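You operate a simulated robot arm through the tools that you are given. There is no shell and no other tool.

You run a simulated two-armed robot. Do the job below in one go: nothing can be reset, and whatever is moved stays where it is left.

JOB
Move the grey insert to socket 57 and fit the blue insert in socket 26.
Fine: suction off and red bar to FREE first; bar to HOLD and suction on again after. Where these are worked on the way, their far stop is far enough and under half their travel is too little: red bar.

It is judged by the outcome, as a careful person would: the job done as asked, and still so three seconds after it is handed in. It fails if anything else is knocked over, pushed out of place, dropped, spilled or broken.

ROBOT AND FRAMES
Two 7-joint arms with fingered hands on one trunk that stands fixed in place. Base frame: the origin is at the foot of the trunk, x ahead of it, y to its left, z up; the work surface is at about z = 0.82. Readings come in m, degrees, newtons and seconds.
The left shoulder is at [0.092, 0.185, 1.106], the right one opposite. With the tool pointing down near the work surface each hand reaches from about 0.1 to 0.86 m from the base axis, measured 20 degrees to its own side. Payload 4 kg a hand.
The tool frame of a hand sits at the grasp point between the pads (the TCP): z along the fingers, y along the line on which they close. The tips reach 0.026 m beyond it. The gripper opens to 0.132 m; its body begins 0.073 m behind the TCP. The gripper is a hand of 3 fingers: y runs from the thumb to the fingers, the wrist lies at [0, 0, -0.224] in the tool frame.
Orientation is that of the tool frame in the base frame, as a unit quaternion [x, y, z, w]. With the fingers straight down and closing along the base's y, the tool's x points along the base's -x, its y along +y and its z along -z.

CONTROLS
- The arms move only by the tool arm_command. It takes "left_motion", "right_motion" or both (then of equal length, played together; a hand with none holds still); each is one flat list of numbers, 6 for each row, row after row: the shift along the tool's x, y, z in m, then the turn, a rotation vector about the tool's x, y, z in degrees. In form: [x, y, z, ax, ay, az, x, y, z, ax, ay, az, ...]. A call has 1 to 20 rows; each row shifts and turns the commanded pose from where the row before left it, along the tool's axes as they then stand. Rows are played at 5 a second. More than 0.05 m and 8.6 degrees between two rows, and nothing of the call is played. A pose out of reach is approached as far as the arm can. The call stops where the force on the tool passes 70 N (or 10 N more than at its start, if that is more) or the arm is blocked; 0.2 s more then pass. In this call time passes only in rows, and 0.2 s behind the last. It gives the time, the measured TCP pose, the force on the tool (base axes), the opening and the grip force at its end, in the units of the frame above (readings bear some noise), with the torque about the TCP (base axes, N m) and any sound that the robot's microphone picked up.
- Cameras (640 x 400 px; columns grow to the right, rows downward): "scene" is now at [0.2159, 0.0352, 1.3249]; the picture's right is [0.35, -0.93, -0.09], its down [-0.62, -0.16, -0.77] and it looks along [0.70, 0.32, -0.64] (base axes); focal length 290 px, centre (320, 200). "left" rides on the left gripper at [-0.062, 0.003, -0.092] in its tool frame; the picture's right is [-0.05, -1.00, 0.00], its down [0.83, -0.04, -0.56] and it looks along [0.55, -0.03, 0.83] (tool axes); focal length 230 px, centre (320, 200). "right" rides on the right gripper at [0.062, 0.003, -0.092] in its tool frame; the picture's right is [-0.05, 1.00, 0.00], its down [-0.83, -0.04, -0.55] and it looks along [-0.55, -0.03, 0.83] (tool axes); focal length 230 px, centre (320, 200). There is no depth. A picture from a camera that has moved, and an enlarged one, comes with that camera's place and axes in the base frame and with its lens.
- snapshot(camera): a new picture of that camera. No time passes.
- move_column(by): moves the trunk up (or, below 0, down) by that many m; the arms and the scene camera ride with it, the base frame stays. It gives what a move gives, with no picture.
- move_fingers(finger1, finger2, thumb_bend, hand): sets how far each is bent, from 0 (flat) to 1 (curled in); at 0.3 the hand is open as for a grip, at 0.7 the pads meet at the TCP. One left out holds its place. A second passes; each finger stops where it meets its share of the squeeze, and holds until it gets a number again. It is the only way to open and close the hand. It gives what a move gives, with no picture; readings hold the bend of each and the force on the fingers (four entries, about 0 where the hand has none), thumb and palm.
- aim_head(pan, tilt): turns the head with the scene camera to pan (to the left, within 86 degrees either way) and tilt (down, from -29 to 69), counted from straight ahead of the robot (the tilt from the chest, where the trunk bows). It gives what a move gives.
- close_up(camera, box): a new picture of the part [left, top, right, bottom] of that camera's present view, enlarged. No time passes.
- job_done(): hands the job in; it is judged then, once.

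Nothing tells you positions but the pictures and the camera data. Unless the task says otherwise, let go and move clear before handing in.

The tools are called by a JSON object that holds its "op" and its "data". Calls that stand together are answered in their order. arm_command: Moves the arms, as the interface text tells. Its arguments: {"type":"object","properties":{"left_motion":{"type":"array","items":{"type":"number"}},"right_motion":{"type":"array","items":{"type":"number"}}},"required":[]} The other tools are called the same way: move_column (by) moves the trunk up or down; move_fingers (finger1, finger2, thumb_bend, hand) moves the fingers one by one; aim_head (pan, tilt) turns the head that bears the scene camera; snapshot (camera) takes a picture; close_up (camera, box) takes an enlarged picture of a part of a camera's view; job_done () hands the job in.

At the start:

```text
t: 0.0
left_eef_pos: [0.5188, 0.4359, 1.134]
left_tcp_rot: [0.0, 1.0, -0.001, 0.001]
left_force: [-0.2, -0.3, 1.3]
left_torque: [0.04, -0.02, 0.02]
left_gripper_width: 0.132
left_finger_force: 0.1
left_shape: jaw
left_bend: [0.3, 0.3, 0.3]
left_finger forces: [0.0, 0.0, 0.1, 0.0, 0.0, 0.1]
right_eef_pos: [0.5641, -0.0161, 1.1354]
right_tcp_rot: [0.0, 1.0, 0.001, 0.0]
right_force: [-0.6, 0.6, -0.5]
right_torque: [0.02, 0.0, 0.0]
right_gripper_width: 0.1322
right_finger_force: 0.1
right_shape: jaw
right_bend: [0.3, 0.3, 0.3]
right_finger forces: [0.0, 0.0, 0.0, 0.0, 0.1, 0.0]
trunk travel left (down, up): [-0.15, 0.312]
head pan, tilt (commanded): [20.9, 26.5]
```

scene: 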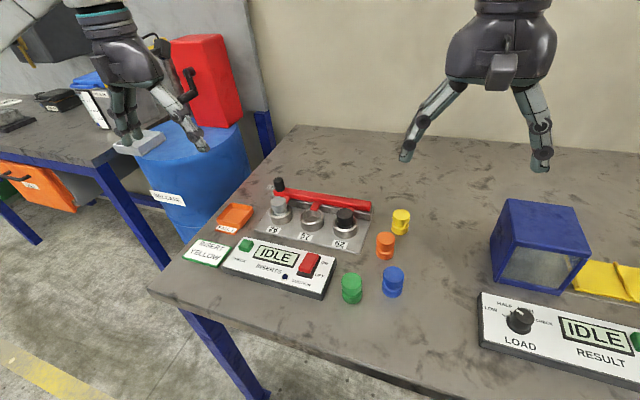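
right: 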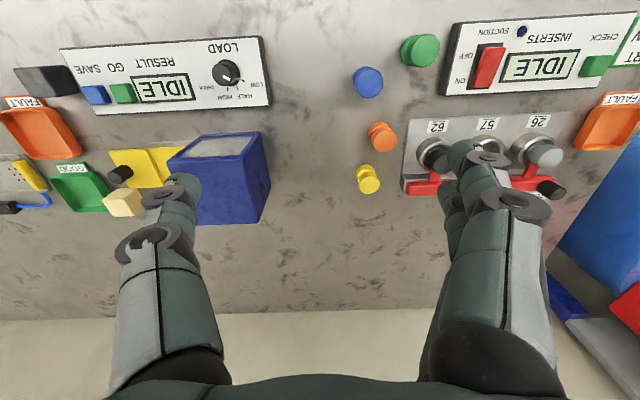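
left: 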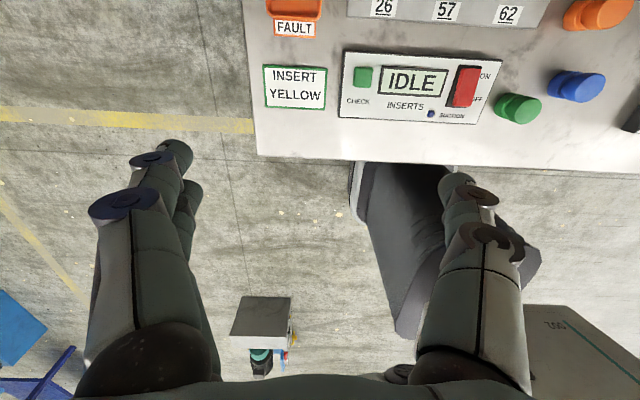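

I see an insert block with sockets 26, 57 and 62, a red bar behind it, and a control box with a red suction switch. A blue insert stands loose on the table. I'll take closer pictures before planning any motion.

{"op": "close_up", "data": {"camera": "scene", "box": [180, 160, 430, 316]}}

{"op": "close_up", "data": {"camera": "right", "box": [340, 0, 640, 220]}}

{"op": "close_up", "data": {"camera": "left", "box": [240, 0, 640, 160]}}

```text
2.56 times, centred on (305, 238) of scene
camera zoom: at [0.2159, 0.0352, 1.3249], right [0.35, -0.93, -0.09], down [-0.62, -0.16, -0.77], along [0.7, 0.32, -0.64], focal length 742 px, centre (358, 103)
```

zoom: 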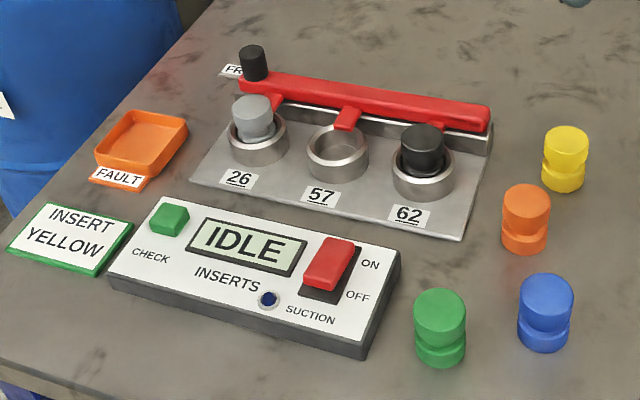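

```text
1.82 times, centred on (490, 110) of right
camera zoom: at [0.503, -0.0127, 1.2292], right [0.05, 1.0, 0.0], down [0.83, -0.04, 0.55], along [0.55, -0.03, -0.83], focal length 418 px, centre (11, 364)
```

zoom: 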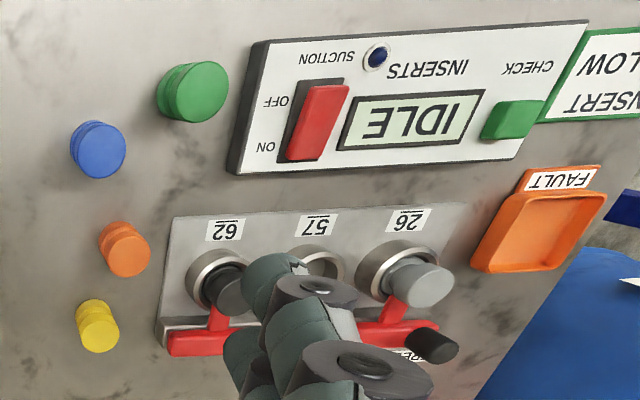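

```text
1.60 times, centred on (440, 80) of left
camera zoom: at [0.5803, 0.4384, 1.2276], right [0.05, -1.0, 0.0], down [-0.83, -0.04, 0.56], along [-0.55, -0.03, -0.83], focal length 368 px, centre (128, 392)
```

zoom: 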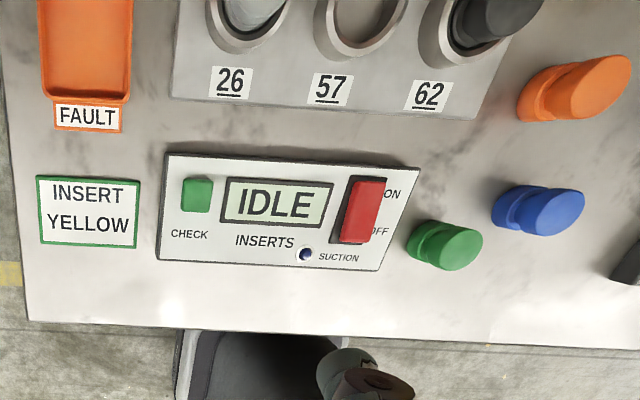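

I see the grey insert in socket 26, socket 57 empty, black in 62, and blue loose near (0.545, 0.056). The bar has a knob at its left end. I need finer views of the bar, its labels and the suction switch.

{"op": "close_up", "data": {"camera": "scene", "box": [250, 170, 390, 258]}}

{"op": "close_up", "data": {"camera": "scene", "box": [220, 230, 340, 305]}}

{"op": "close_up", "data": {"camera": "right", "box": [390, 100, 600, 230]}}

```text
4.55 times, centred on (320, 214) of scene
camera zoom: at [0.2159, 0.0352, 1.3249], right [0.35, -0.93, -0.09], down [-0.62, -0.16, -0.77], along [0.7, 0.32, -0.64], focal length 1318 px, centre (320, 136)
```

zoom: 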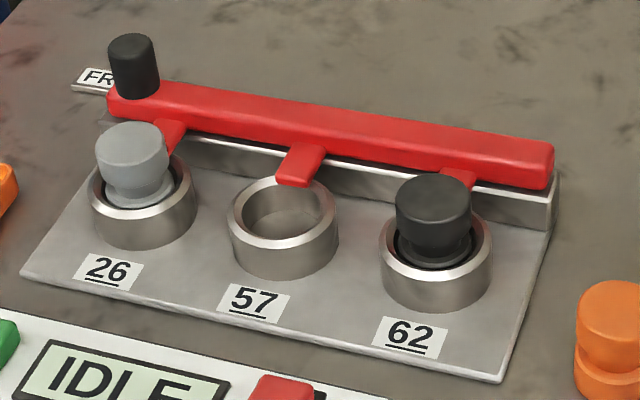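

```text
5.33 times, centred on (280, 268) of scene
camera zoom: at [0.2159, 0.0352, 1.3249], right [0.35, -0.93, -0.09], down [-0.62, -0.16, -0.77], along [0.7, 0.32, -0.64], focal length 1546 px, centre (533, -160)
```

zoom: 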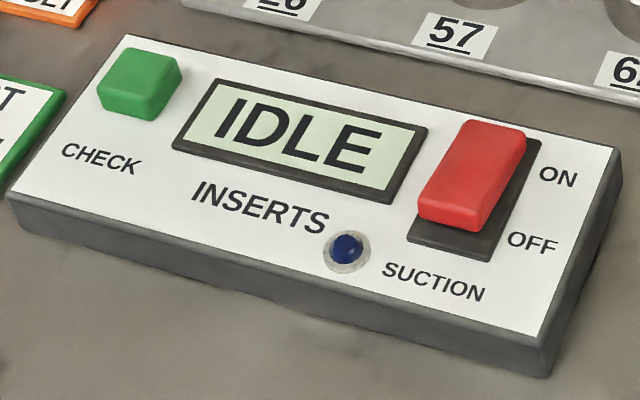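

```text
3.05 times, centred on (495, 165) of right
camera zoom: at [0.503, -0.0127, 1.2292], right [0.05, 1.0, 0.0], down [0.83, -0.04, 0.55], along [0.55, -0.03, -0.83], focal length 701 px, centre (-213, 307)
```

zoom: 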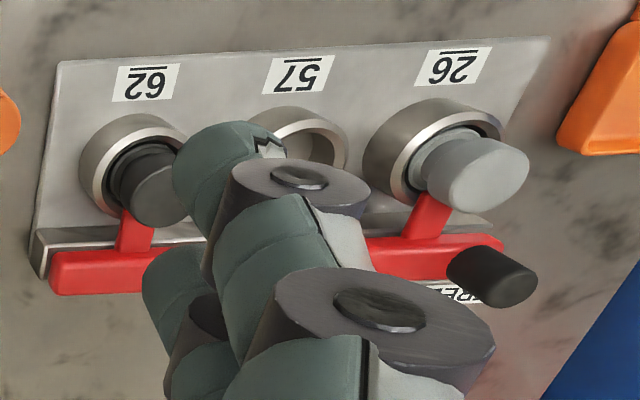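

The bar appears to carry tabs that hook the inserts at the rear of the sockets, and the FREE label lies behind its left end. I'll move the right hand well aside and the left hand forward, staying high, to see the bar from above.

{"op": "arm_command", "data": {"left_motion": [-0.04, -0.015, 0, 0, 0, 0, -0.04, -0.015, 0, 0, 0, 0, -0.04, -0.015, 0, 0, 0, 0, -0.04, -0.015, 0, 0, 0, 0, -0.04, -0.015, 0, 0, 0, 0, 0, 0, 0, 0, 0, 0], "right_motion": [0, -0.05, 0, 0, 0, 0, 0, -0.05, 0, 0, 0, 0, 0, -0.05, 0, 0, 0, 0, 0, -0.05, 0, 0, 0, 0, 0, -0.05, 0, 0, 0, 0, 0, 0, 0, 0, 0, 0]}}

{"op": "snapshot", "data": {"camera": "left"}}

{"op": "snapshot", "data": {"camera": "scene"}}

```text
t: 1.4
left_eef_pos: [0.7195, 0.3626, 1.1343]
left_tcp_rot: [0.0, 1.0, -0.001, 0.0]
left_force: [-0.7, 0.7, -0.6]
left_torque: [-0.03, -0.03, 0.03]
left_gripper_width: 0.1317
left_finger_force: 0.1
left_shape: jaw
left_bend: [0.3, 0.3, 0.3]
left_finger forces: [0.0, 0.0, 0.0, 0.0, 0.1, 0.0]
right_eef_pos: [0.5625, -0.2618, 1.137]
right_tcp_rot: [0.0, 1.0, -0.001, 0.0]
right_force: [0.1, -0.1, -0.1]
right_torque: [-0.01, 0.0, 0.02]
right_gripper_width: 0.1315
right_finger_force: 0.0
right_shape: jaw
right_bend: [0.3, 0.3, 0.3]
right_finger forces: [0.0, 0.0, 0.0, 0.0, 0.0, 0.1]
trunk travel left (down, up): [-0.15, 0.312]
head pan, tilt (commanded): [20.9, 26.5]
```

```text
taken
camera left: at [0.7817, 0.366, 1.2267], right [0.05, -1.0, 0.0], down [-0.83, -0.04, 0.56], along [-0.55, -0.03, -0.83], focal length 230 px, centre (320, 200)
```

left: 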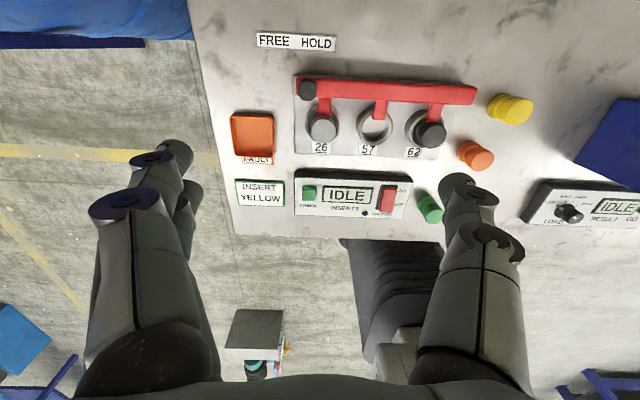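

```text
taken
camera scene: at [0.2153, 0.0371, 1.325], right [0.35, -0.93, -0.09], down [-0.62, -0.16, -0.77], along [0.7, 0.32, -0.64], focal length 290 px, centre (320, 200)
```

scene: 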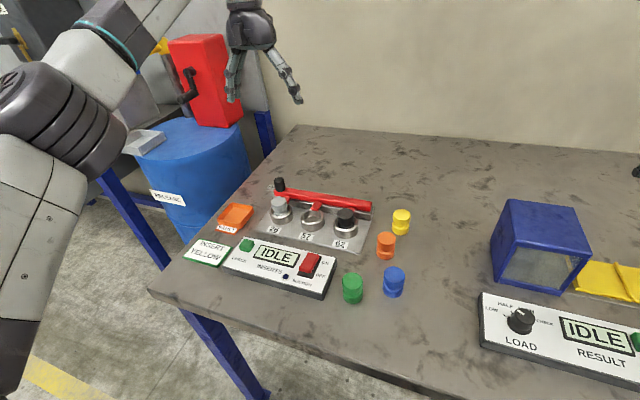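

The label behind the bar reads FREE on the left and HOLD on the right, so the bar likely slides along y and the knob is at HOLD now. I'll zoom in to measure.

{"op": "close_up", "data": {"camera": "left", "box": [230, 20, 550, 220]}}

{"op": "close_up", "data": {"camera": "left", "box": [280, 60, 490, 165]}}

{"op": "close_up", "data": {"camera": "left", "box": [360, 170, 460, 230]}}

```text
2.00 times, centred on (390, 120) of left
camera zoom: at [0.7817, 0.366, 1.2267], right [0.05, -1.0, 0.0], down [-0.83, -0.04, 0.56], along [-0.55, -0.03, -0.83], focal length 460 px, centre (180, 360)
```

zoom: 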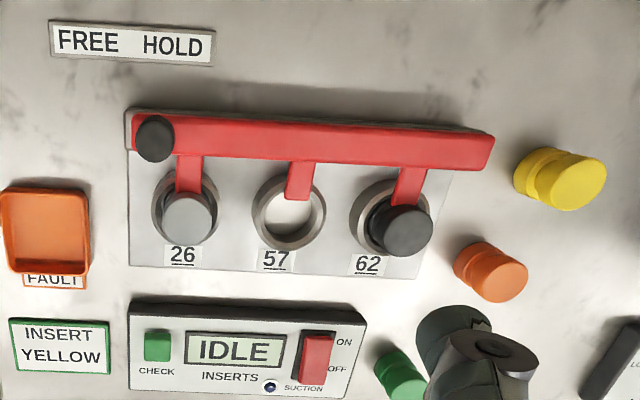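

```text
3.05 times, centred on (385, 112) of left
camera zoom: at [0.7817, 0.366, 1.2267], right [0.05, -1.0, 0.0], down [-0.83, -0.04, 0.56], along [-0.55, -0.03, -0.83], focal length 701 px, centre (122, 467)
```

zoom: 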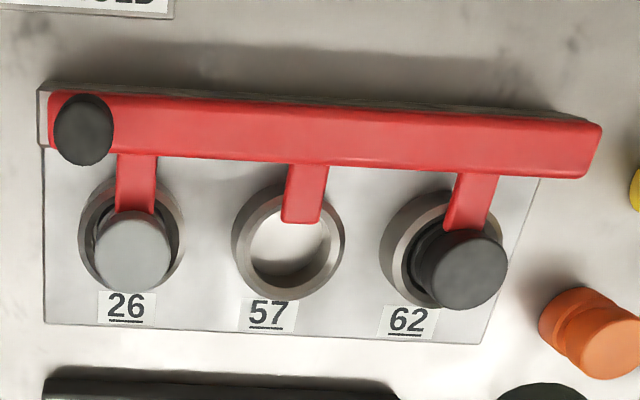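

```text
6.40 times, centred on (410, 200) of left
camera zoom: at [0.7817, 0.366, 1.2267], right [0.05, -1.0, 0.0], down [-0.83, -0.04, 0.56], along [-0.55, -0.03, -0.83], focal length 1472 px, centre (-256, 200)
```

zoom: 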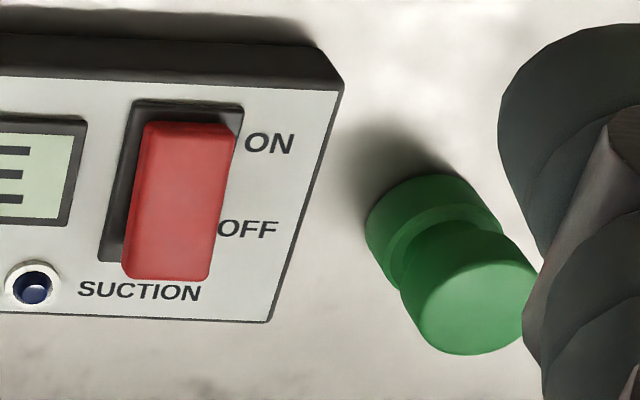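

The bar slides along y (knob near [0.737, 0.379], FREE about 0.06 m to its left), and the rocker's OFF end stands raised near [0.519, 0.220, 0.857], so suction is on. I'll curl the fingers here in free air to see how a single thumb can act as a pusher.

{"op": "move_fingers", "data": {"hand": "left", "finger1": 1.0, "finger2": 1.0, "thumb_bend": 0.45}}

{"op": "snapshot", "data": {"camera": "left"}}

{"op": "close_up", "data": {"camera": "scene", "box": [180, 0, 340, 100]}}

```text
t: 2.4
left_eef_pos: [0.7214, 0.3606, 1.1336]
left_tcp_rot: [0.0, 1.0, 0.0, 0.0]
left_force: [-0.4, 0.0, 0.3]
left_torque: [0.05, -0.04, 0.05]
left_gripper_width: 0.0476
left_finger_force: 0.2
left_shape: fingers
left_bend: [1.0, 1.0, 0.45]
left_finger forces: [0.0, 0.0, 0.0, 0.0, 0.0, 0.0]
right_eef_pos: [0.5624, -0.2632, 1.1372]
right_tcp_rot: [0.0, 1.0, -0.001, 0.0]
right_force: [-0.1, -0.4, 1.0]
right_torque: [-0.01, 0.0, -0.03]
right_gripper_width: 0.1319
right_finger_force: 0.2
right_shape: jaw
right_bend: [0.3, 0.3, 0.3]
right_finger forces: [0.1, 0.0, 0.1, 0.0, 0.0, 0.1]
trunk travel left (down, up): [-0.15, 0.312]
head pan, tilt (commanded): [20.9, 26.5]
```

```text
taken
camera left: at [0.7819, 0.364, 1.2271], right [0.05, -1.0, 0.0], down [-0.83, -0.04, 0.56], along [-0.55, -0.03, -0.83], focal length 230 px, centre (320, 200)
```

left: 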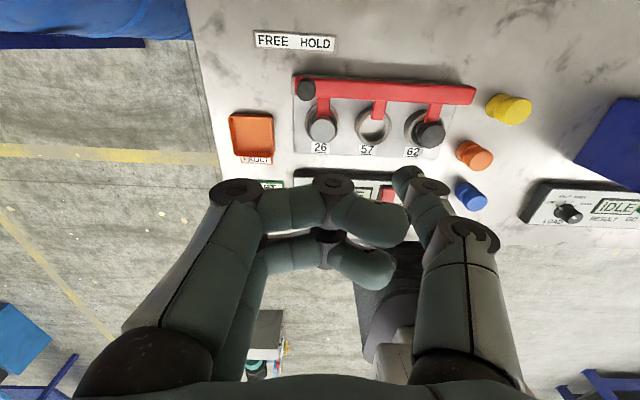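

```text
4.00 times, centred on (260, 50) of scene
camera zoom: at [0.2159, 0.0353, 1.3249], right [0.35, -0.93, -0.09], down [-0.62, -0.16, -0.77], along [0.7, 0.32, -0.64], focal length 1160 px, centre (560, 800)
```

zoom: 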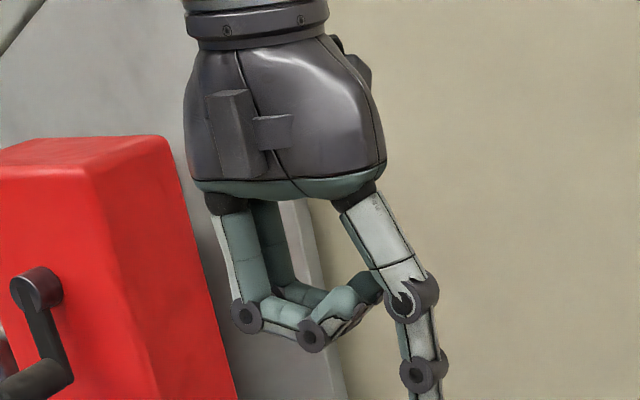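

With the fingers curled and the thumb at 0.45, the thumb hangs almost straight down as a lone pointer. I'll zoom in to locate its tip relative to the TCP.

{"op": "close_up", "data": {"camera": "scene", "box": [220, 55, 348, 135]}}

{"op": "close_up", "data": {"camera": "left", "box": [320, 130, 520, 255]}}

```text
5.00 times, centred on (284, 95) of scene
camera zoom: at [0.2159, 0.0353, 1.3249], right [0.35, -0.93, -0.09], down [-0.62, -0.16, -0.77], along [0.7, 0.32, -0.64], focal length 1450 px, centre (500, 725)
```

zoom: 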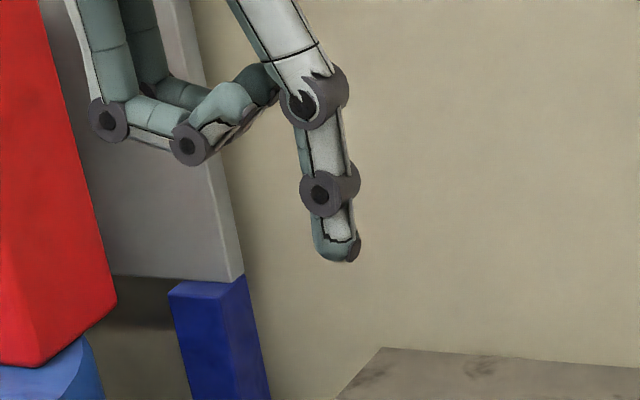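

```text
3.20 times, centred on (420, 192) of left
camera zoom: at [0.7819, 0.364, 1.2271], right [0.05, -1.0, 0.0], down [-0.83, -0.04, 0.56], along [-0.55, -0.03, -0.83], focal length 736 px, centre (0, 224)
```

zoom: 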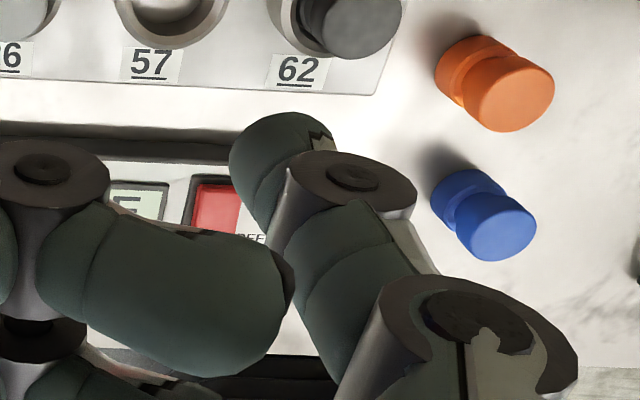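

The thumb tip sits about 0.046 m to the right of and 0.029 m below the TCP. I'll bring it above the OFF end of the rocker, stopping well clear, and check alignment in pictures.

{"op": "arm_command", "data": {"left_motion": [0.04, -0.019, 0, 0, 0, 0, 0.04, -0.019, 0, 0, 0, 0, 0.04, -0.019, 0, 0, 0, 0, 0.04, -0.019, 0, 0, 0, 0, 0.039, -0.019, 0, 0, 0, 0, 0, 0, 0.036, 0, 0, 0, 0, 0, 0.036, 0, 0, 0, 0, 0, 0.036, 0, 0, 0, 0, 0, 0.036, 0, 0, 0, 0, 0, 0.036, 0, 0, 0, 0, 0, 0, 0, 0, 0]}}

{"op": "snapshot", "data": {"camera": "scene"}}

{"op": "snapshot", "data": {"camera": "left"}}

```text
t: 4.8
left_eef_pos: [0.5195, 0.266, 0.9547]
left_tcp_rot: [0.0, 1.0, 0.0, 0.0]
left_force: [0.4, -0.8, -0.1]
left_torque: [0.01, 0.01, -0.02]
left_gripper_width: 0.0476
left_finger_force: 0.2
left_shape: fingers
left_bend: [1.0, 1.0, 0.45]
left_finger forces: [0.0, 0.1, 0.0, 0.0, 0.0, 0.0]
right_eef_pos: [0.5621, -0.2639, 1.1366]
right_tcp_rot: [0.0, 1.0, 0.0, 0.001]
right_force: [0.4, 0.5, -0.2]
right_torque: [-0.04, -0.02, 0.0]
right_gripper_width: 0.1319
right_finger_force: 0.0
right_shape: jaw
right_bend: [0.3, 0.3, 0.3]
right_finger forces: [0.0, 0.1, 0.1, 0.0, 0.1, 0.1]
trunk travel left (down, up): [-0.15, 0.312]
head pan, tilt (commanded): [20.9, 26.5]
```

```text
taken
camera scene: at [0.2156, 0.0349, 1.3251], right [0.35, -0.93, -0.09], down [-0.62, -0.16, -0.77], along [0.7, 0.32, -0.64], focal length 290 px, centre (320, 200)
```

scene: 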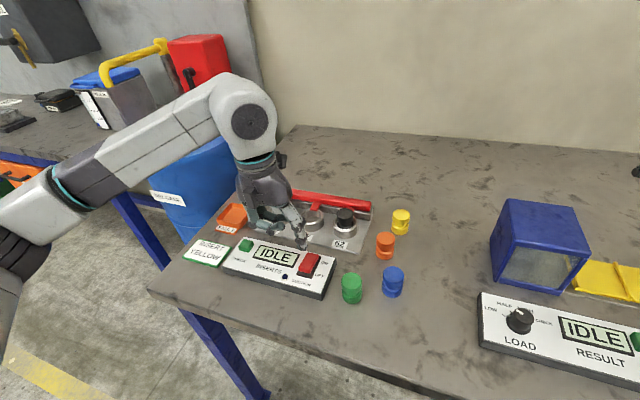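

```text
taken
camera left: at [0.5804, 0.2699, 1.0482], right [0.05, -1.0, 0.0], down [-0.83, -0.04, 0.55], along [-0.55, -0.03, -0.83], focal length 230 px, centre (320, 200)
```

left: 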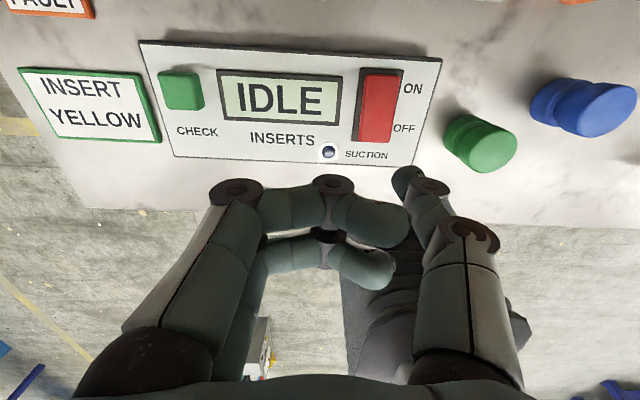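

I'll zoom in on the thumb tip over the rocker to measure the offset.

{"op": "close_up", "data": {"camera": "scene", "box": [250, 200, 346, 260]}}

{"op": "close_up", "data": {"camera": "left", "box": [310, 60, 470, 220]}}

{"op": "close_up", "data": {"camera": "scene", "box": [260, 240, 340, 300]}}

```text
6.67 times, centred on (298, 230) of scene
camera zoom: at [0.2156, 0.0349, 1.3251], right [0.35, -0.93, -0.09], down [-0.62, -0.16, -0.77], along [0.7, 0.32, -0.64], focal length 1933 px, centre (467, 0)
```

zoom: 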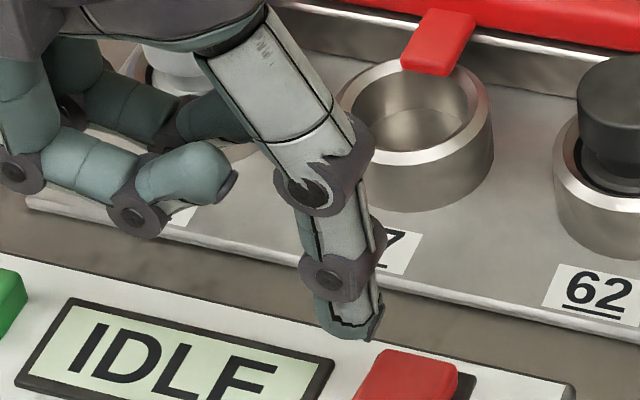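

```text
2.50 times, centred on (390, 140) of left
camera zoom: at [0.5804, 0.2699, 1.0482], right [0.05, -1.0, 0.0], down [-0.83, -0.04, 0.55], along [-0.55, -0.03, -0.83], focal length 575 px, centre (145, 350)
```

zoom: 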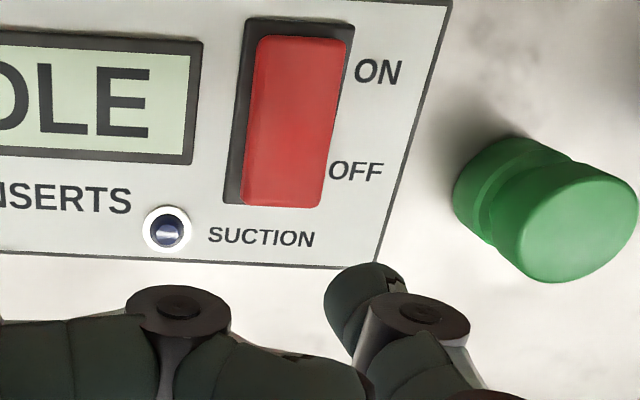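

```text
6.67 times, centred on (300, 270) of scene
camera zoom: at [0.2156, 0.0349, 1.3251], right [0.35, -0.93, -0.09], down [-0.62, -0.16, -0.77], along [0.7, 0.32, -0.64], focal length 1933 px, centre (453, -267)
```

zoom: 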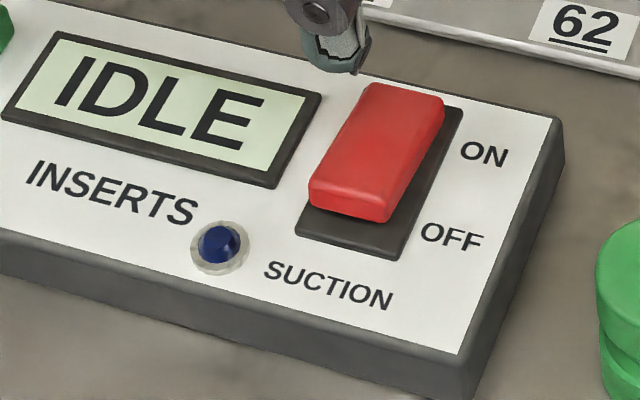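

The tip is at about [0.515, 0.2145, 0.926] and the OFF end's centre at about [0.526, 0.221, 0.857]. I'll correct sideways, descend to just above, then press in small steps.

{"op": "arm_command", "data": {"left_motion": [-0.01, 0.0065, 0, 0, 0, 0, 0, 0, 0.02, 0, 0, 0, 0, 0, 0.02, 0, 0, 0, 0, 0, 0.015, 0, 0, 0, 0, 0, 0, 0, 0, 0]}}

{"op": "close_up", "data": {"camera": "scene", "box": [250, 220, 346, 290]}}

{"op": "close_up", "data": {"camera": "left", "box": [310, 60, 510, 220]}}

```text
t: 6.0
left_eef_pos: [0.5289, 0.2727, 0.9006]
left_tcp_rot: [0.0, 1.0, 0.0, 0.001]
left_force: [-0.2, -1.1, 0.3]
left_torque: [0.01, 0.03, 0.02]
left_gripper_width: 0.0477
left_finger_force: 0.0
left_shape: fingers
left_bend: [1.0, 1.0, 0.45]
left_finger forces: [0.0, 0.1, 0.0, 0.0, 0.0, 0.0]
right_eef_pos: [0.5624, -0.2641, 1.136]
right_tcp_rot: [0.0, 1.0, 0.0, 0.0]
right_force: [0.7, -0.3, -0.4]
right_torque: [0.04, 0.01, -0.02]
right_gripper_width: 0.1318
right_finger_force: 0.1
right_shape: jaw
right_bend: [0.3, 0.3, 0.3]
right_finger forces: [0.0, 0.1, 0.1, 0.0, 0.1, 0.1]
trunk travel left (down, up): [-0.15, 0.312]
head pan, tilt (commanded): [20.9, 26.5]
```

```text
5.71 times, centred on (298, 255) of scene
camera zoom: at [0.2158, 0.035, 1.325], right [0.35, -0.93, -0.09], down [-0.62, -0.16, -0.77], along [0.7, 0.32, -0.64], focal length 1657 px, centre (446, -114)
```

zoom: 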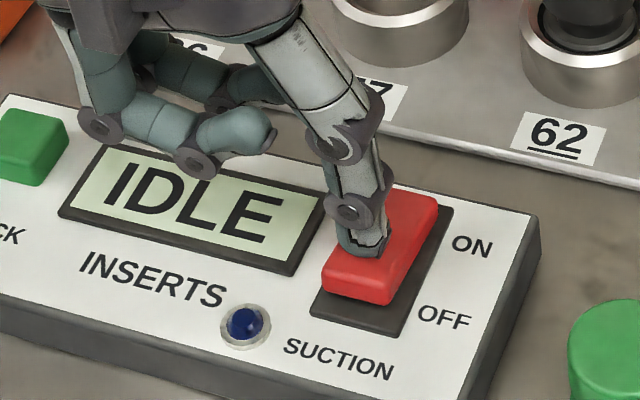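

```text
2.50 times, centred on (410, 140) of left
camera zoom: at [0.5906, 0.2749, 0.9932], right [0.05, -1.0, 0.0], down [-0.83, -0.04, 0.56], along [-0.55, -0.03, -0.83], focal length 575 px, centre (95, 350)
```

zoom: 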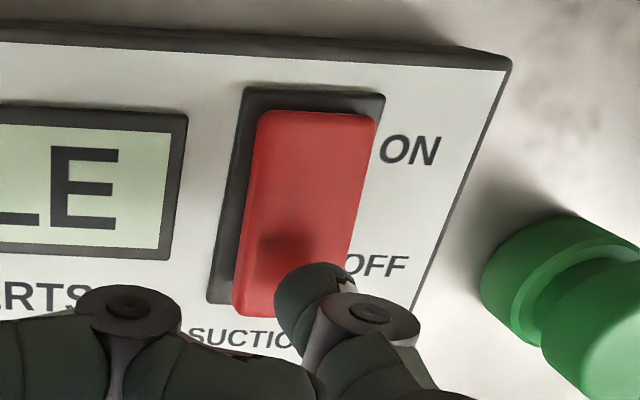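

The thumb tip is lined up with the OFF end of the rocker and about 15 mm above. I'll nudge 4 mm back from the front edge and press down gently.

{"op": "arm_command", "data": {"left_motion": [-0.003, 0, 0.006, 0, 0, 0, 0, 0, 0.006, 0, 0, 0, 0, 0, 0.004, 0, 0, 0, 0, 0, 0.004, 0, 0, 0, 0, 0, 0, 0, 0, 0]}}

{"op": "close_up", "data": {"camera": "scene", "box": [250, 220, 346, 290]}}

```text
t: 7.2
left_eef_pos: [0.5314, 0.2713, 0.891]
left_tcp_rot: [-0.001, 1.0, -0.003, 0.01]
left_force: [-4.0, 10.6, 66.0]
left_torque: [-3.4, -0.26, -0.15]
left_gripper_width: 0.047
left_finger_force: 33.2
left_shape: fingers
left_bend: [1.0, 1.0, 0.48]
left_finger forces: [0.1, 0.0, 0.0, 0.1, 65.6, 0.1]
right_eef_pos: [0.5572, -0.2649, 1.1396]
right_tcp_rot: [-0.001, 1.0, -0.001, 0.003]
right_force: [0.0, -0.1, 0.6]
right_torque: [0.04, -0.02, -0.01]
right_gripper_width: 0.1321
right_finger_force: 0.0
right_shape: jaw
right_bend: [0.3, 0.3, 0.3]
right_finger forces: [0.1, 0.0, 0.0, 0.0, 0.0, 0.0]
trunk travel left (down, up): [-0.15, 0.312]
head pan, tilt (commanded): [20.9, 26.5]
```

```text
5.71 times, centred on (298, 255) of scene
camera zoom: at [0.2086, 0.0344, 1.3269], right [0.35, -0.93, -0.09], down [-0.62, -0.16, -0.77], along [0.71, 0.32, -0.63], focal length 1657 px, centre (446, -114)
```

zoom: 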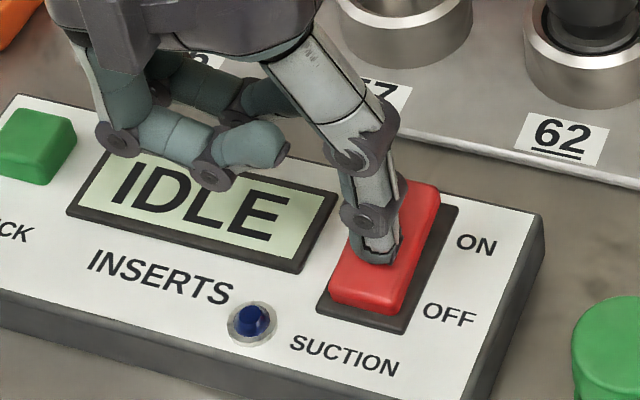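

The press stalled at 66 N because the tip landed near the rocker's pivot, not on the OFF end. I'll lift off, shift about 13 mm toward the front edge, and look again.

{"op": "arm_command", "data": {"left_motion": [0, 0, -0.012, 0, 0, 0, 0, 0, -0.012, 0, 0, 0, 0.013, 0, 0, 0, 0, 0, 0, 0, 0, 0, 0, 0]}}

{"op": "close_up", "data": {"camera": "scene", "box": [250, 220, 346, 290]}}

{"op": "close_up", "data": {"camera": "left", "box": [310, 60, 510, 220]}}

```text
t: 8.2
left_eef_pos: [0.5201, 0.2718, 0.9035]
left_tcp_rot: [0.0, 1.0, -0.001, -0.001]
left_force: [0.4, -0.6, 0.3]
left_torque: [0.02, 0.0, 0.01]
left_gripper_width: 0.0476
left_finger_force: 0.0
left_shape: fingers
left_bend: [1.0, 1.0, 0.45]
left_finger forces: [0.0, 0.0, 0.0, 0.0, 0.0, 0.0]
right_eef_pos: [0.563, -0.2647, 1.1358]
right_tcp_rot: [0.001, 1.0, 0.0, -0.001]
right_force: [-0.3, -0.4, -0.3]
right_torque: [-0.01, 0.01, 0.0]
right_gripper_width: 0.1317
right_finger_force: 0.0
right_shape: jaw
right_bend: [0.3, 0.3, 0.3]
right_finger forces: [0.1, 0.0, 0.0, 0.0, 0.0, 0.0]
trunk travel left (down, up): [-0.15, 0.312]
head pan, tilt (commanded): [20.9, 26.5]
```

```text
5.71 times, centred on (298, 255) of scene
camera zoom: at [0.2167, 0.0347, 1.3246], right [0.35, -0.93, -0.09], down [-0.62, -0.16, -0.77], along [0.7, 0.32, -0.64], focal length 1657 px, centre (446, -114)
```

zoom: 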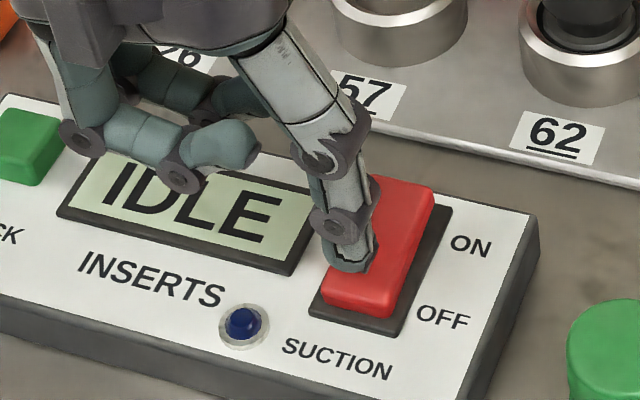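

```text
2.50 times, centred on (410, 140) of left
camera zoom: at [0.5819, 0.275, 0.9961], right [0.05, -1.0, 0.0], down [-0.83, -0.04, 0.56], along [-0.56, -0.03, -0.83], focal length 575 px, centre (95, 350)
```

zoom: 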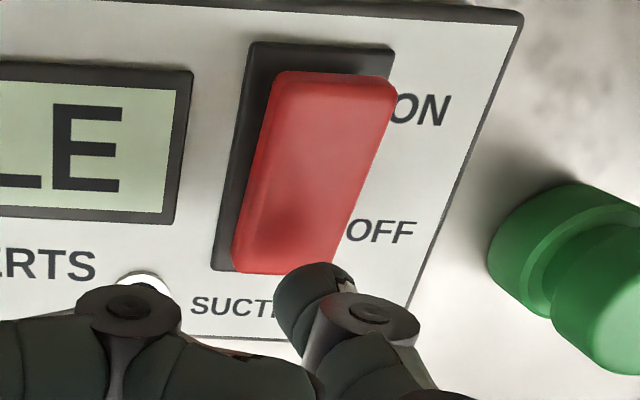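

The rocker now looks tipped the other way: its ON end stands up and the OFF end is flush. I'll raise the hand and confirm with clear pictures of the switch and lamp.

{"op": "arm_command", "data": {"left_motion": [0, 0, -0.04, 0, 0, 0, 0, 0, -0.04, 0, 0, 0, 0, 0.03, -0.02, 0, 0, 0, 0, 0, 0, 0, 0, 0]}}

{"op": "close_up", "data": {"camera": "scene", "box": [220, 230, 340, 305]}}

{"op": "close_up", "data": {"camera": "left", "box": [280, 40, 500, 190]}}

```text
t: 9.2
left_eef_pos: [0.5178, 0.3014, 1.0045]
left_tcp_rot: [0.001, 1.0, 0.0, -0.001]
left_force: [0.1, -0.5, -0.6]
left_torque: [0.04, 0.02, 0.0]
left_gripper_width: 0.0473
left_finger_force: 0.1
left_shape: fingers
left_bend: [1.0, 1.0, 0.45]
left_finger forces: [0.0, 0.0, 0.1, 0.0, 0.1, 0.0]
right_eef_pos: [0.5642, -0.2649, 1.1365]
right_tcp_rot: [0.001, 1.0, 0.001, 0.0]
right_force: [1.3, -0.2, 0.0]
right_torque: [0.05, 0.0, 0.0]
right_gripper_width: 0.1319
right_finger_force: 0.1
right_shape: jaw
right_bend: [0.3, 0.3, 0.3]
right_finger forces: [0.1, 0.1, 0.0, 0.0, 0.0, 0.1]
trunk travel left (down, up): [-0.15, 0.312]
head pan, tilt (commanded): [20.9, 26.5]
```

```text
5.33 times, centred on (280, 268) of scene
camera zoom: at [0.2165, 0.0343, 1.3248], right [0.35, -0.93, -0.09], down [-0.62, -0.16, -0.77], along [0.7, 0.32, -0.64], focal length 1546 px, centre (533, -160)
```

zoom: 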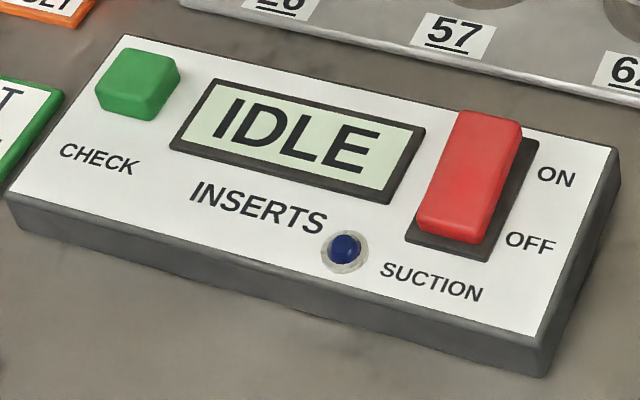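

```text
2.67 times, centred on (390, 115) of left
camera zoom: at [0.5807, 0.3049, 1.0971], right [0.05, -1.0, 0.0], down [-0.83, -0.04, 0.56], along [-0.56, -0.03, -0.83], focal length 614 px, centre (133, 427)
```

zoom: 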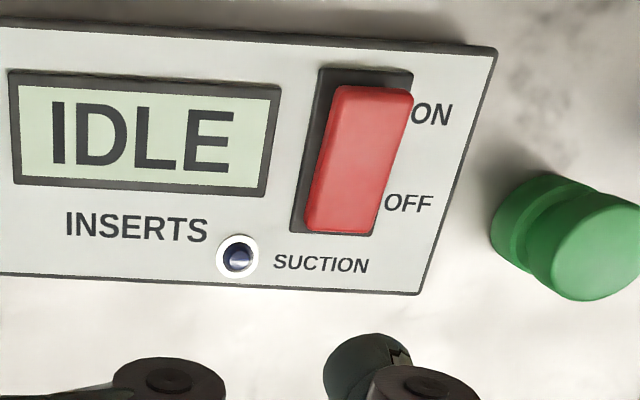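

The rocker has visibly tipped to OFF. I'll check the lamp very closely for its state.

{"op": "close_up", "data": {"camera": "scene", "box": [274, 268, 298, 283]}}

{"op": "close_up", "data": {"camera": "left", "box": [345, 120, 391, 150]}}

{"op": "snapshot", "data": {"camera": "scene"}}

```text
16.00 times, centred on (286, 276) of scene
camera zoom: at [0.2165, 0.0343, 1.3248], right [0.35, -0.93, -0.09], down [-0.62, -0.16, -0.77], along [0.7, 0.32, -0.64], focal length 4639 px, centre (864, -1008)
```

zoom: 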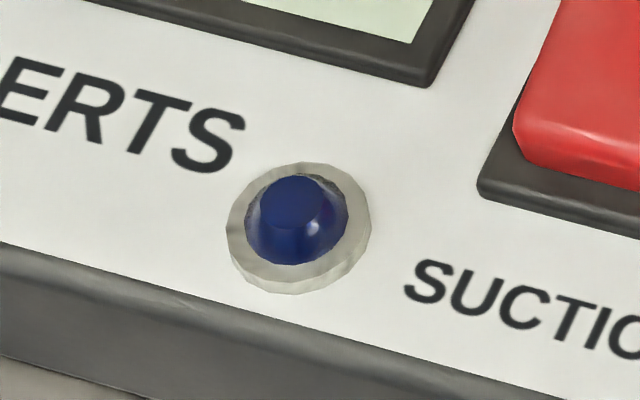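

```text
13.33 times, centred on (368, 135) of left
camera zoom: at [0.5807, 0.3049, 1.0971], right [0.05, -1.0, 0.0], down [-0.83, -0.04, 0.56], along [-0.56, -0.03, -0.83], focal length 3068 px, centre (-320, 1067)
```

zoom: 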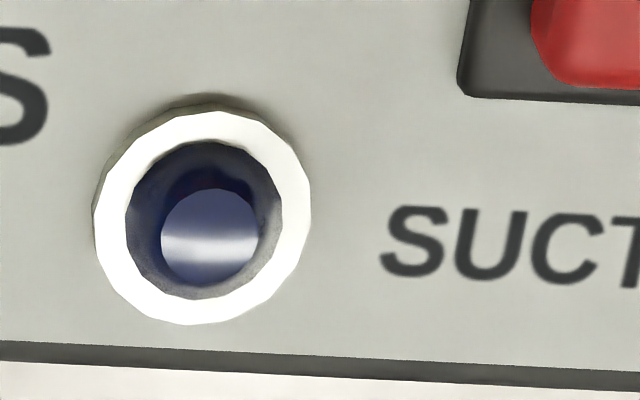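

```text
taken
camera scene: at [0.2165, 0.0343, 1.3248], right [0.35, -0.93, -0.09], down [-0.62, -0.16, -0.77], along [0.7, 0.32, -0.64], focal length 290 px, centre (320, 200)
```

scene: 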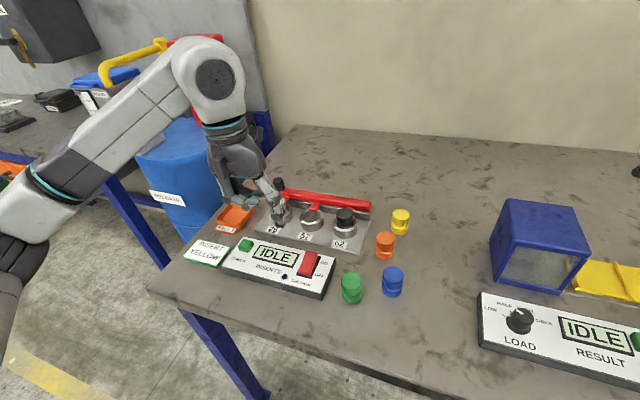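

The rocker is at OFF (ON end raised). Next is the bar: knob top at about [0.735, 0.381, 0.895], bar top about z 0.867. I'll bring the thumb above the bar just to the right of the knob, staying high.

{"op": "arm_command", "data": {"left_motion": [-0.036, 0.0155, 0, 0, 0, 0, -0.036, 0.0155, 0, 0, 0, 0, -0.036, 0.0155, 0, 0, 0, 0, -0.036, 0.0155, 0, 0, 0, 0, -0.036, 0.0155, 0, 0, 0, 0, -0.034, 0.0155, 0, 0, 0, 0, 0, 0, 0.03, 0, 0, 0, 0, 0, 0.03, 0, 0, 0, 0, 0, 0, 0, 0, 0]}}

{"op": "snapshot", "data": {"camera": "left"}}

{"op": "close_up", "data": {"camera": "scene", "box": [220, 140, 380, 240]}}

```text
t: 11.2
left_eef_pos: [0.7348, 0.3941, 0.9445]
left_tcp_rot: [-0.001, 1.0, 0.0, 0.0]
left_force: [-0.4, -0.6, -0.2]
left_torque: [0.0, -0.02, 0.02]
left_gripper_width: 0.0477
left_finger_force: 0.1
left_shape: fingers
left_bend: [1.0, 1.0, 0.45]
left_finger forces: [0.0, 0.0, 0.0, 0.0, 0.0, 0.1]
right_eef_pos: [0.563, -0.265, 1.1368]
right_tcp_rot: [0.0, 1.0, 0.0, 0.001]
right_force: [-0.8, -0.1, 0.2]
right_torque: [-0.01, -0.02, -0.02]
right_gripper_width: 0.1319
right_finger_force: 0.0
right_shape: jaw
right_bend: [0.3, 0.3, 0.3]
right_finger forces: [0.0, 0.0, 0.0, 0.0, 0.0, 0.1]
trunk travel left (down, up): [-0.15, 0.312]
head pan, tilt (commanded): [20.9, 26.5]
```

```text
taken
camera left: at [0.7963, 0.3967, 1.0379], right [0.05, -1.0, 0.0], down [-0.83, -0.04, 0.55], along [-0.55, -0.03, -0.83], focal length 230 px, centre (320, 200)
```

left: 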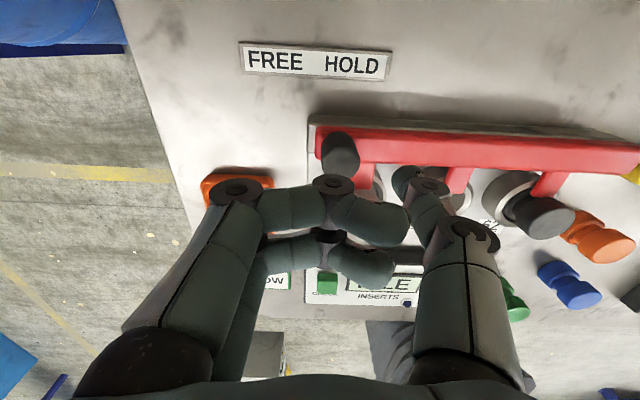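

```text
4.00 times, centred on (300, 190) of scene
camera zoom: at [0.2155, 0.0348, 1.3251], right [0.35, -0.93, -0.09], down [-0.62, -0.16, -0.77], along [0.7, 0.32, -0.64], focal length 1160 px, centre (400, 240)
```

zoom: 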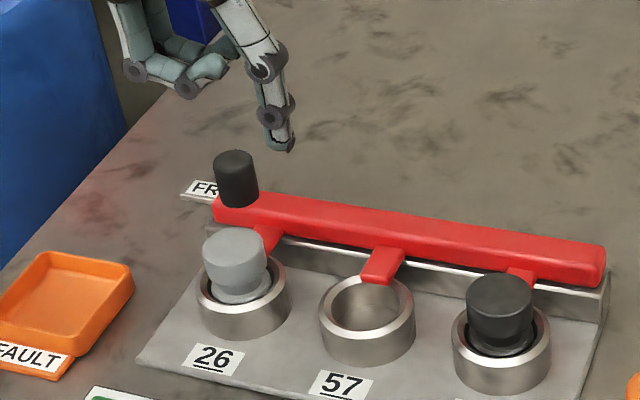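

The thumb tip is at about [0.733, 0.343, 0.911], just right of the knob and above the bar. I'll lower it beside the knob, stopping short of the bar's top.

{"op": "arm_command", "data": {"left_motion": [0, 0, 0.016, 0, 0, 0, 0, 0, 0.014, 0, 0, 0, 0, 0, 0, 0, 0, 0]}}

{"op": "close_up", "data": {"camera": "scene", "box": [240, 150, 336, 210]}}

{"op": "close_up", "data": {"camera": "left", "box": [280, 100, 480, 225]}}

```text
t: 12.0
left_eef_pos: [0.7355, 0.3956, 0.9139]
left_tcp_rot: [0.0, 1.0, 0.0, -0.001]
left_force: [-0.5, 0.0, -0.9]
left_torque: [-0.01, -0.02, -0.03]
left_gripper_width: 0.0472
left_finger_force: 0.1
left_shape: fingers
left_bend: [1.0, 1.0, 0.45]
left_finger forces: [0.0, 0.0, 0.0, 0.1, 0.0, 0.0]
right_eef_pos: [0.5633, -0.2636, 1.1352]
right_tcp_rot: [-0.001, 1.0, 0.0, 0.0]
right_force: [-0.4, -0.5, -0.2]
right_torque: [0.0, 0.02, 0.03]
right_gripper_width: 0.1318
right_finger_force: 0.0
right_shape: jaw
right_bend: [0.3, 0.3, 0.3]
right_finger forces: [0.0, 0.0, 0.0, 0.0, 0.0, 0.1]
trunk travel left (down, up): [-0.15, 0.312]
head pan, tilt (commanded): [20.9, 26.5]
```

```text
6.67 times, centred on (288, 180) of scene
camera zoom: at [0.2158, 0.035, 1.325], right [0.35, -0.93, -0.09], down [-0.62, -0.16, -0.77], along [0.7, 0.32, -0.64], focal length 1933 px, centre (533, 333)
```

zoom: 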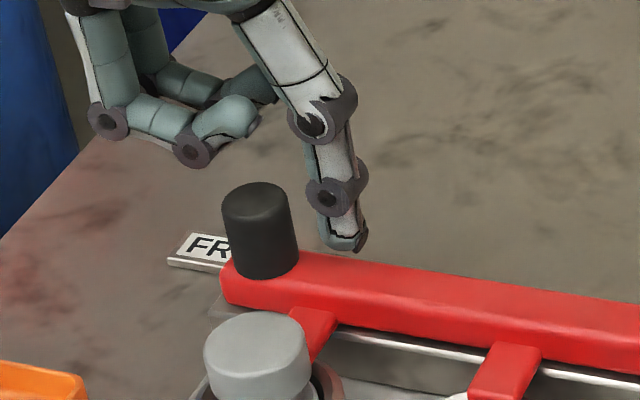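

```text
3.20 times, centred on (380, 162) of left
camera zoom: at [0.796, 0.3974, 1.0071], right [0.05, -1.0, 0.0], down [-0.83, -0.04, 0.56], along [-0.55, -0.03, -0.83], focal length 736 px, centre (128, 320)
```

zoom: 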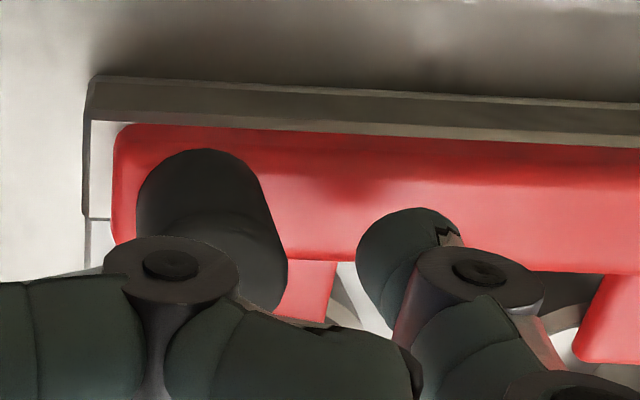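

The thumb is beside the knob with clear space to it, tip about 14 mm above the bar. I'll lower 7 mm more and push the knob to the left (+y) toward FREE.

{"op": "arm_command", "data": {"left_motion": [0, 0, 0.007, 0, 0, 0, 0, 0.01, 0, 0, 0, 0, 0, 0.01, 0, 0, 0, 0, 0, 0.01, 0, 0, 0, 0, 0, 0.01, 0, 0, 0, 0, 0, 0, 0, 0, 0, 0]}}

{"op": "close_up", "data": {"camera": "scene", "box": [220, 150, 380, 250]}}

{"op": "close_up", "data": {"camera": "left", "box": [220, 40, 500, 215]}}

```text
t: 13.4
left_eef_pos: [0.7332, 0.4344, 0.9073]
left_tcp_rot: [0.0, 1.0, 0.0, 0.0]
left_force: [0.2, 0.3, 0.4]
left_torque: [-0.02, -0.01, -0.01]
left_gripper_width: 0.048
left_finger_force: 0.2
left_shape: fingers
left_bend: [1.0, 1.0, 0.45]
left_finger forces: [0.0, 0.0, 0.0, 0.0, 0.2, 0.0]
right_eef_pos: [0.5621, -0.2632, 1.1366]
right_tcp_rot: [0.0, 1.0, 0.001, -0.001]
right_force: [-0.4, -0.3, 0.6]
right_torque: [-0.01, -0.03, 0.01]
right_gripper_width: 0.132
right_finger_force: 0.1
right_shape: jaw
right_bend: [0.3, 0.3, 0.3]
right_finger forces: [0.0, 0.0, 0.0, 0.0, 0.1, 0.0]
trunk travel left (down, up): [-0.15, 0.312]
head pan, tilt (commanded): [20.9, 26.5]
```

```text
4.00 times, centred on (300, 200) of scene
camera zoom: at [0.216, 0.035, 1.3249], right [0.35, -0.93, -0.09], down [-0.62, -0.16, -0.77], along [0.7, 0.32, -0.64], focal length 1160 px, centre (400, 200)
```

zoom: 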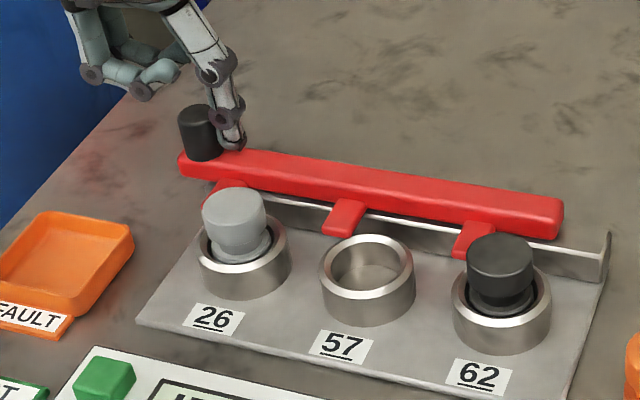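

```text
2.29 times, centred on (360, 128) of left
camera zoom: at [0.7955, 0.438, 1.0004], right [0.05, -1.0, 0.0], down [-0.83, -0.04, 0.56], along [-0.55, -0.03, -0.83], focal length 526 px, centre (229, 366)
```

zoom: 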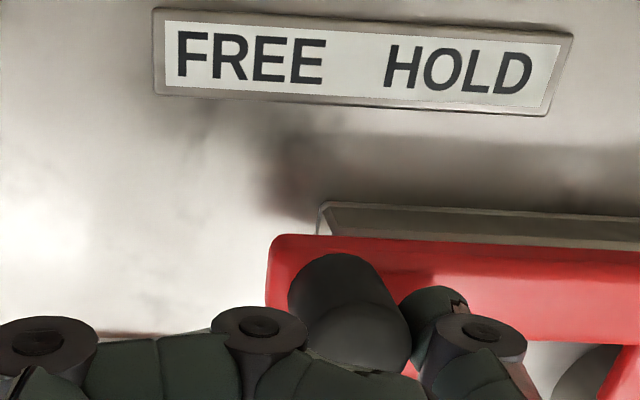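

The bar is sliding freely to the left with almost no force. I'll keep pushing in small steps until it reaches its stop.

{"op": "arm_command", "data": {"left_motion": [0, 0.006, 0, 0, 0, 0, 0, 0.006, 0, 0, 0, 0, 0, 0.005, 0, 0, 0, 0, 0, 0.005, 0, 0, 0, 0, 0, 0, 0, 0, 0, 0]}}

{"op": "close_up", "data": {"camera": "scene", "box": [220, 150, 380, 250]}}

{"op": "close_up", "data": {"camera": "left", "box": [220, 40, 500, 215]}}

```text
t: 14.6
left_eef_pos: [0.7342, 0.4569, 0.9078]
left_tcp_rot: [0.0, 1.0, 0.0, -0.001]
left_force: [-0.5, -5.0, -1.9]
left_torque: [0.01, 0.0, 0.0]
left_gripper_width: 0.0495
left_finger_force: 1.7
left_shape: fingers
left_bend: [1.0, 1.0, 0.43]
left_finger forces: [0.1, 0.0, 0.0, 0.0, 4.3, 0.0]
right_eef_pos: [0.5624, -0.264, 1.1361]
right_tcp_rot: [0.001, 1.0, 0.0, 0.001]
right_force: [0.2, -0.1, 0.3]
right_torque: [-0.03, -0.02, 0.01]
right_gripper_width: 0.1319
right_finger_force: 0.1
right_shape: jaw
right_bend: [0.3, 0.3, 0.3]
right_finger forces: [0.1, 0.1, 0.0, 0.0, 0.0, 0.1]
trunk travel left (down, up): [-0.15, 0.312]
head pan, tilt (commanded): [20.9, 26.5]
```

```text
4.00 times, centred on (300, 200) of scene
camera zoom: at [0.216, 0.0345, 1.3249], right [0.35, -0.93, -0.09], down [-0.62, -0.16, -0.77], along [0.7, 0.32, -0.64], focal length 1160 px, centre (400, 200)
```

zoom: 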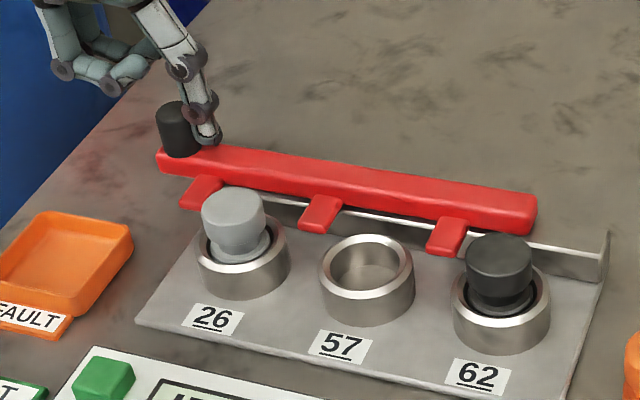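

```text
2.29 times, centred on (360, 128) of left
camera zoom: at [0.7959, 0.4596, 1.0003], right [0.05, -1.0, 0.0], down [-0.83, -0.04, 0.56], along [-0.56, -0.03, -0.83], focal length 526 px, centre (229, 366)
```

zoom: 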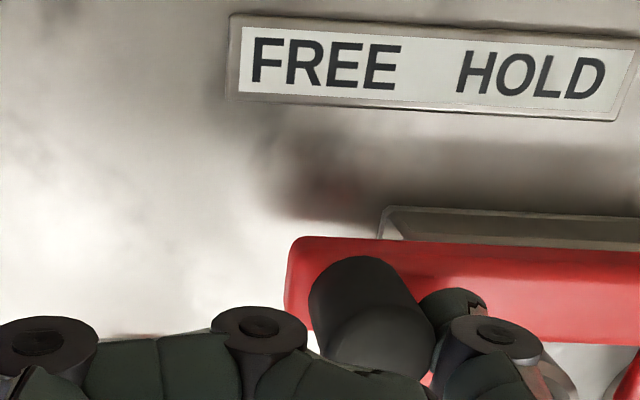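

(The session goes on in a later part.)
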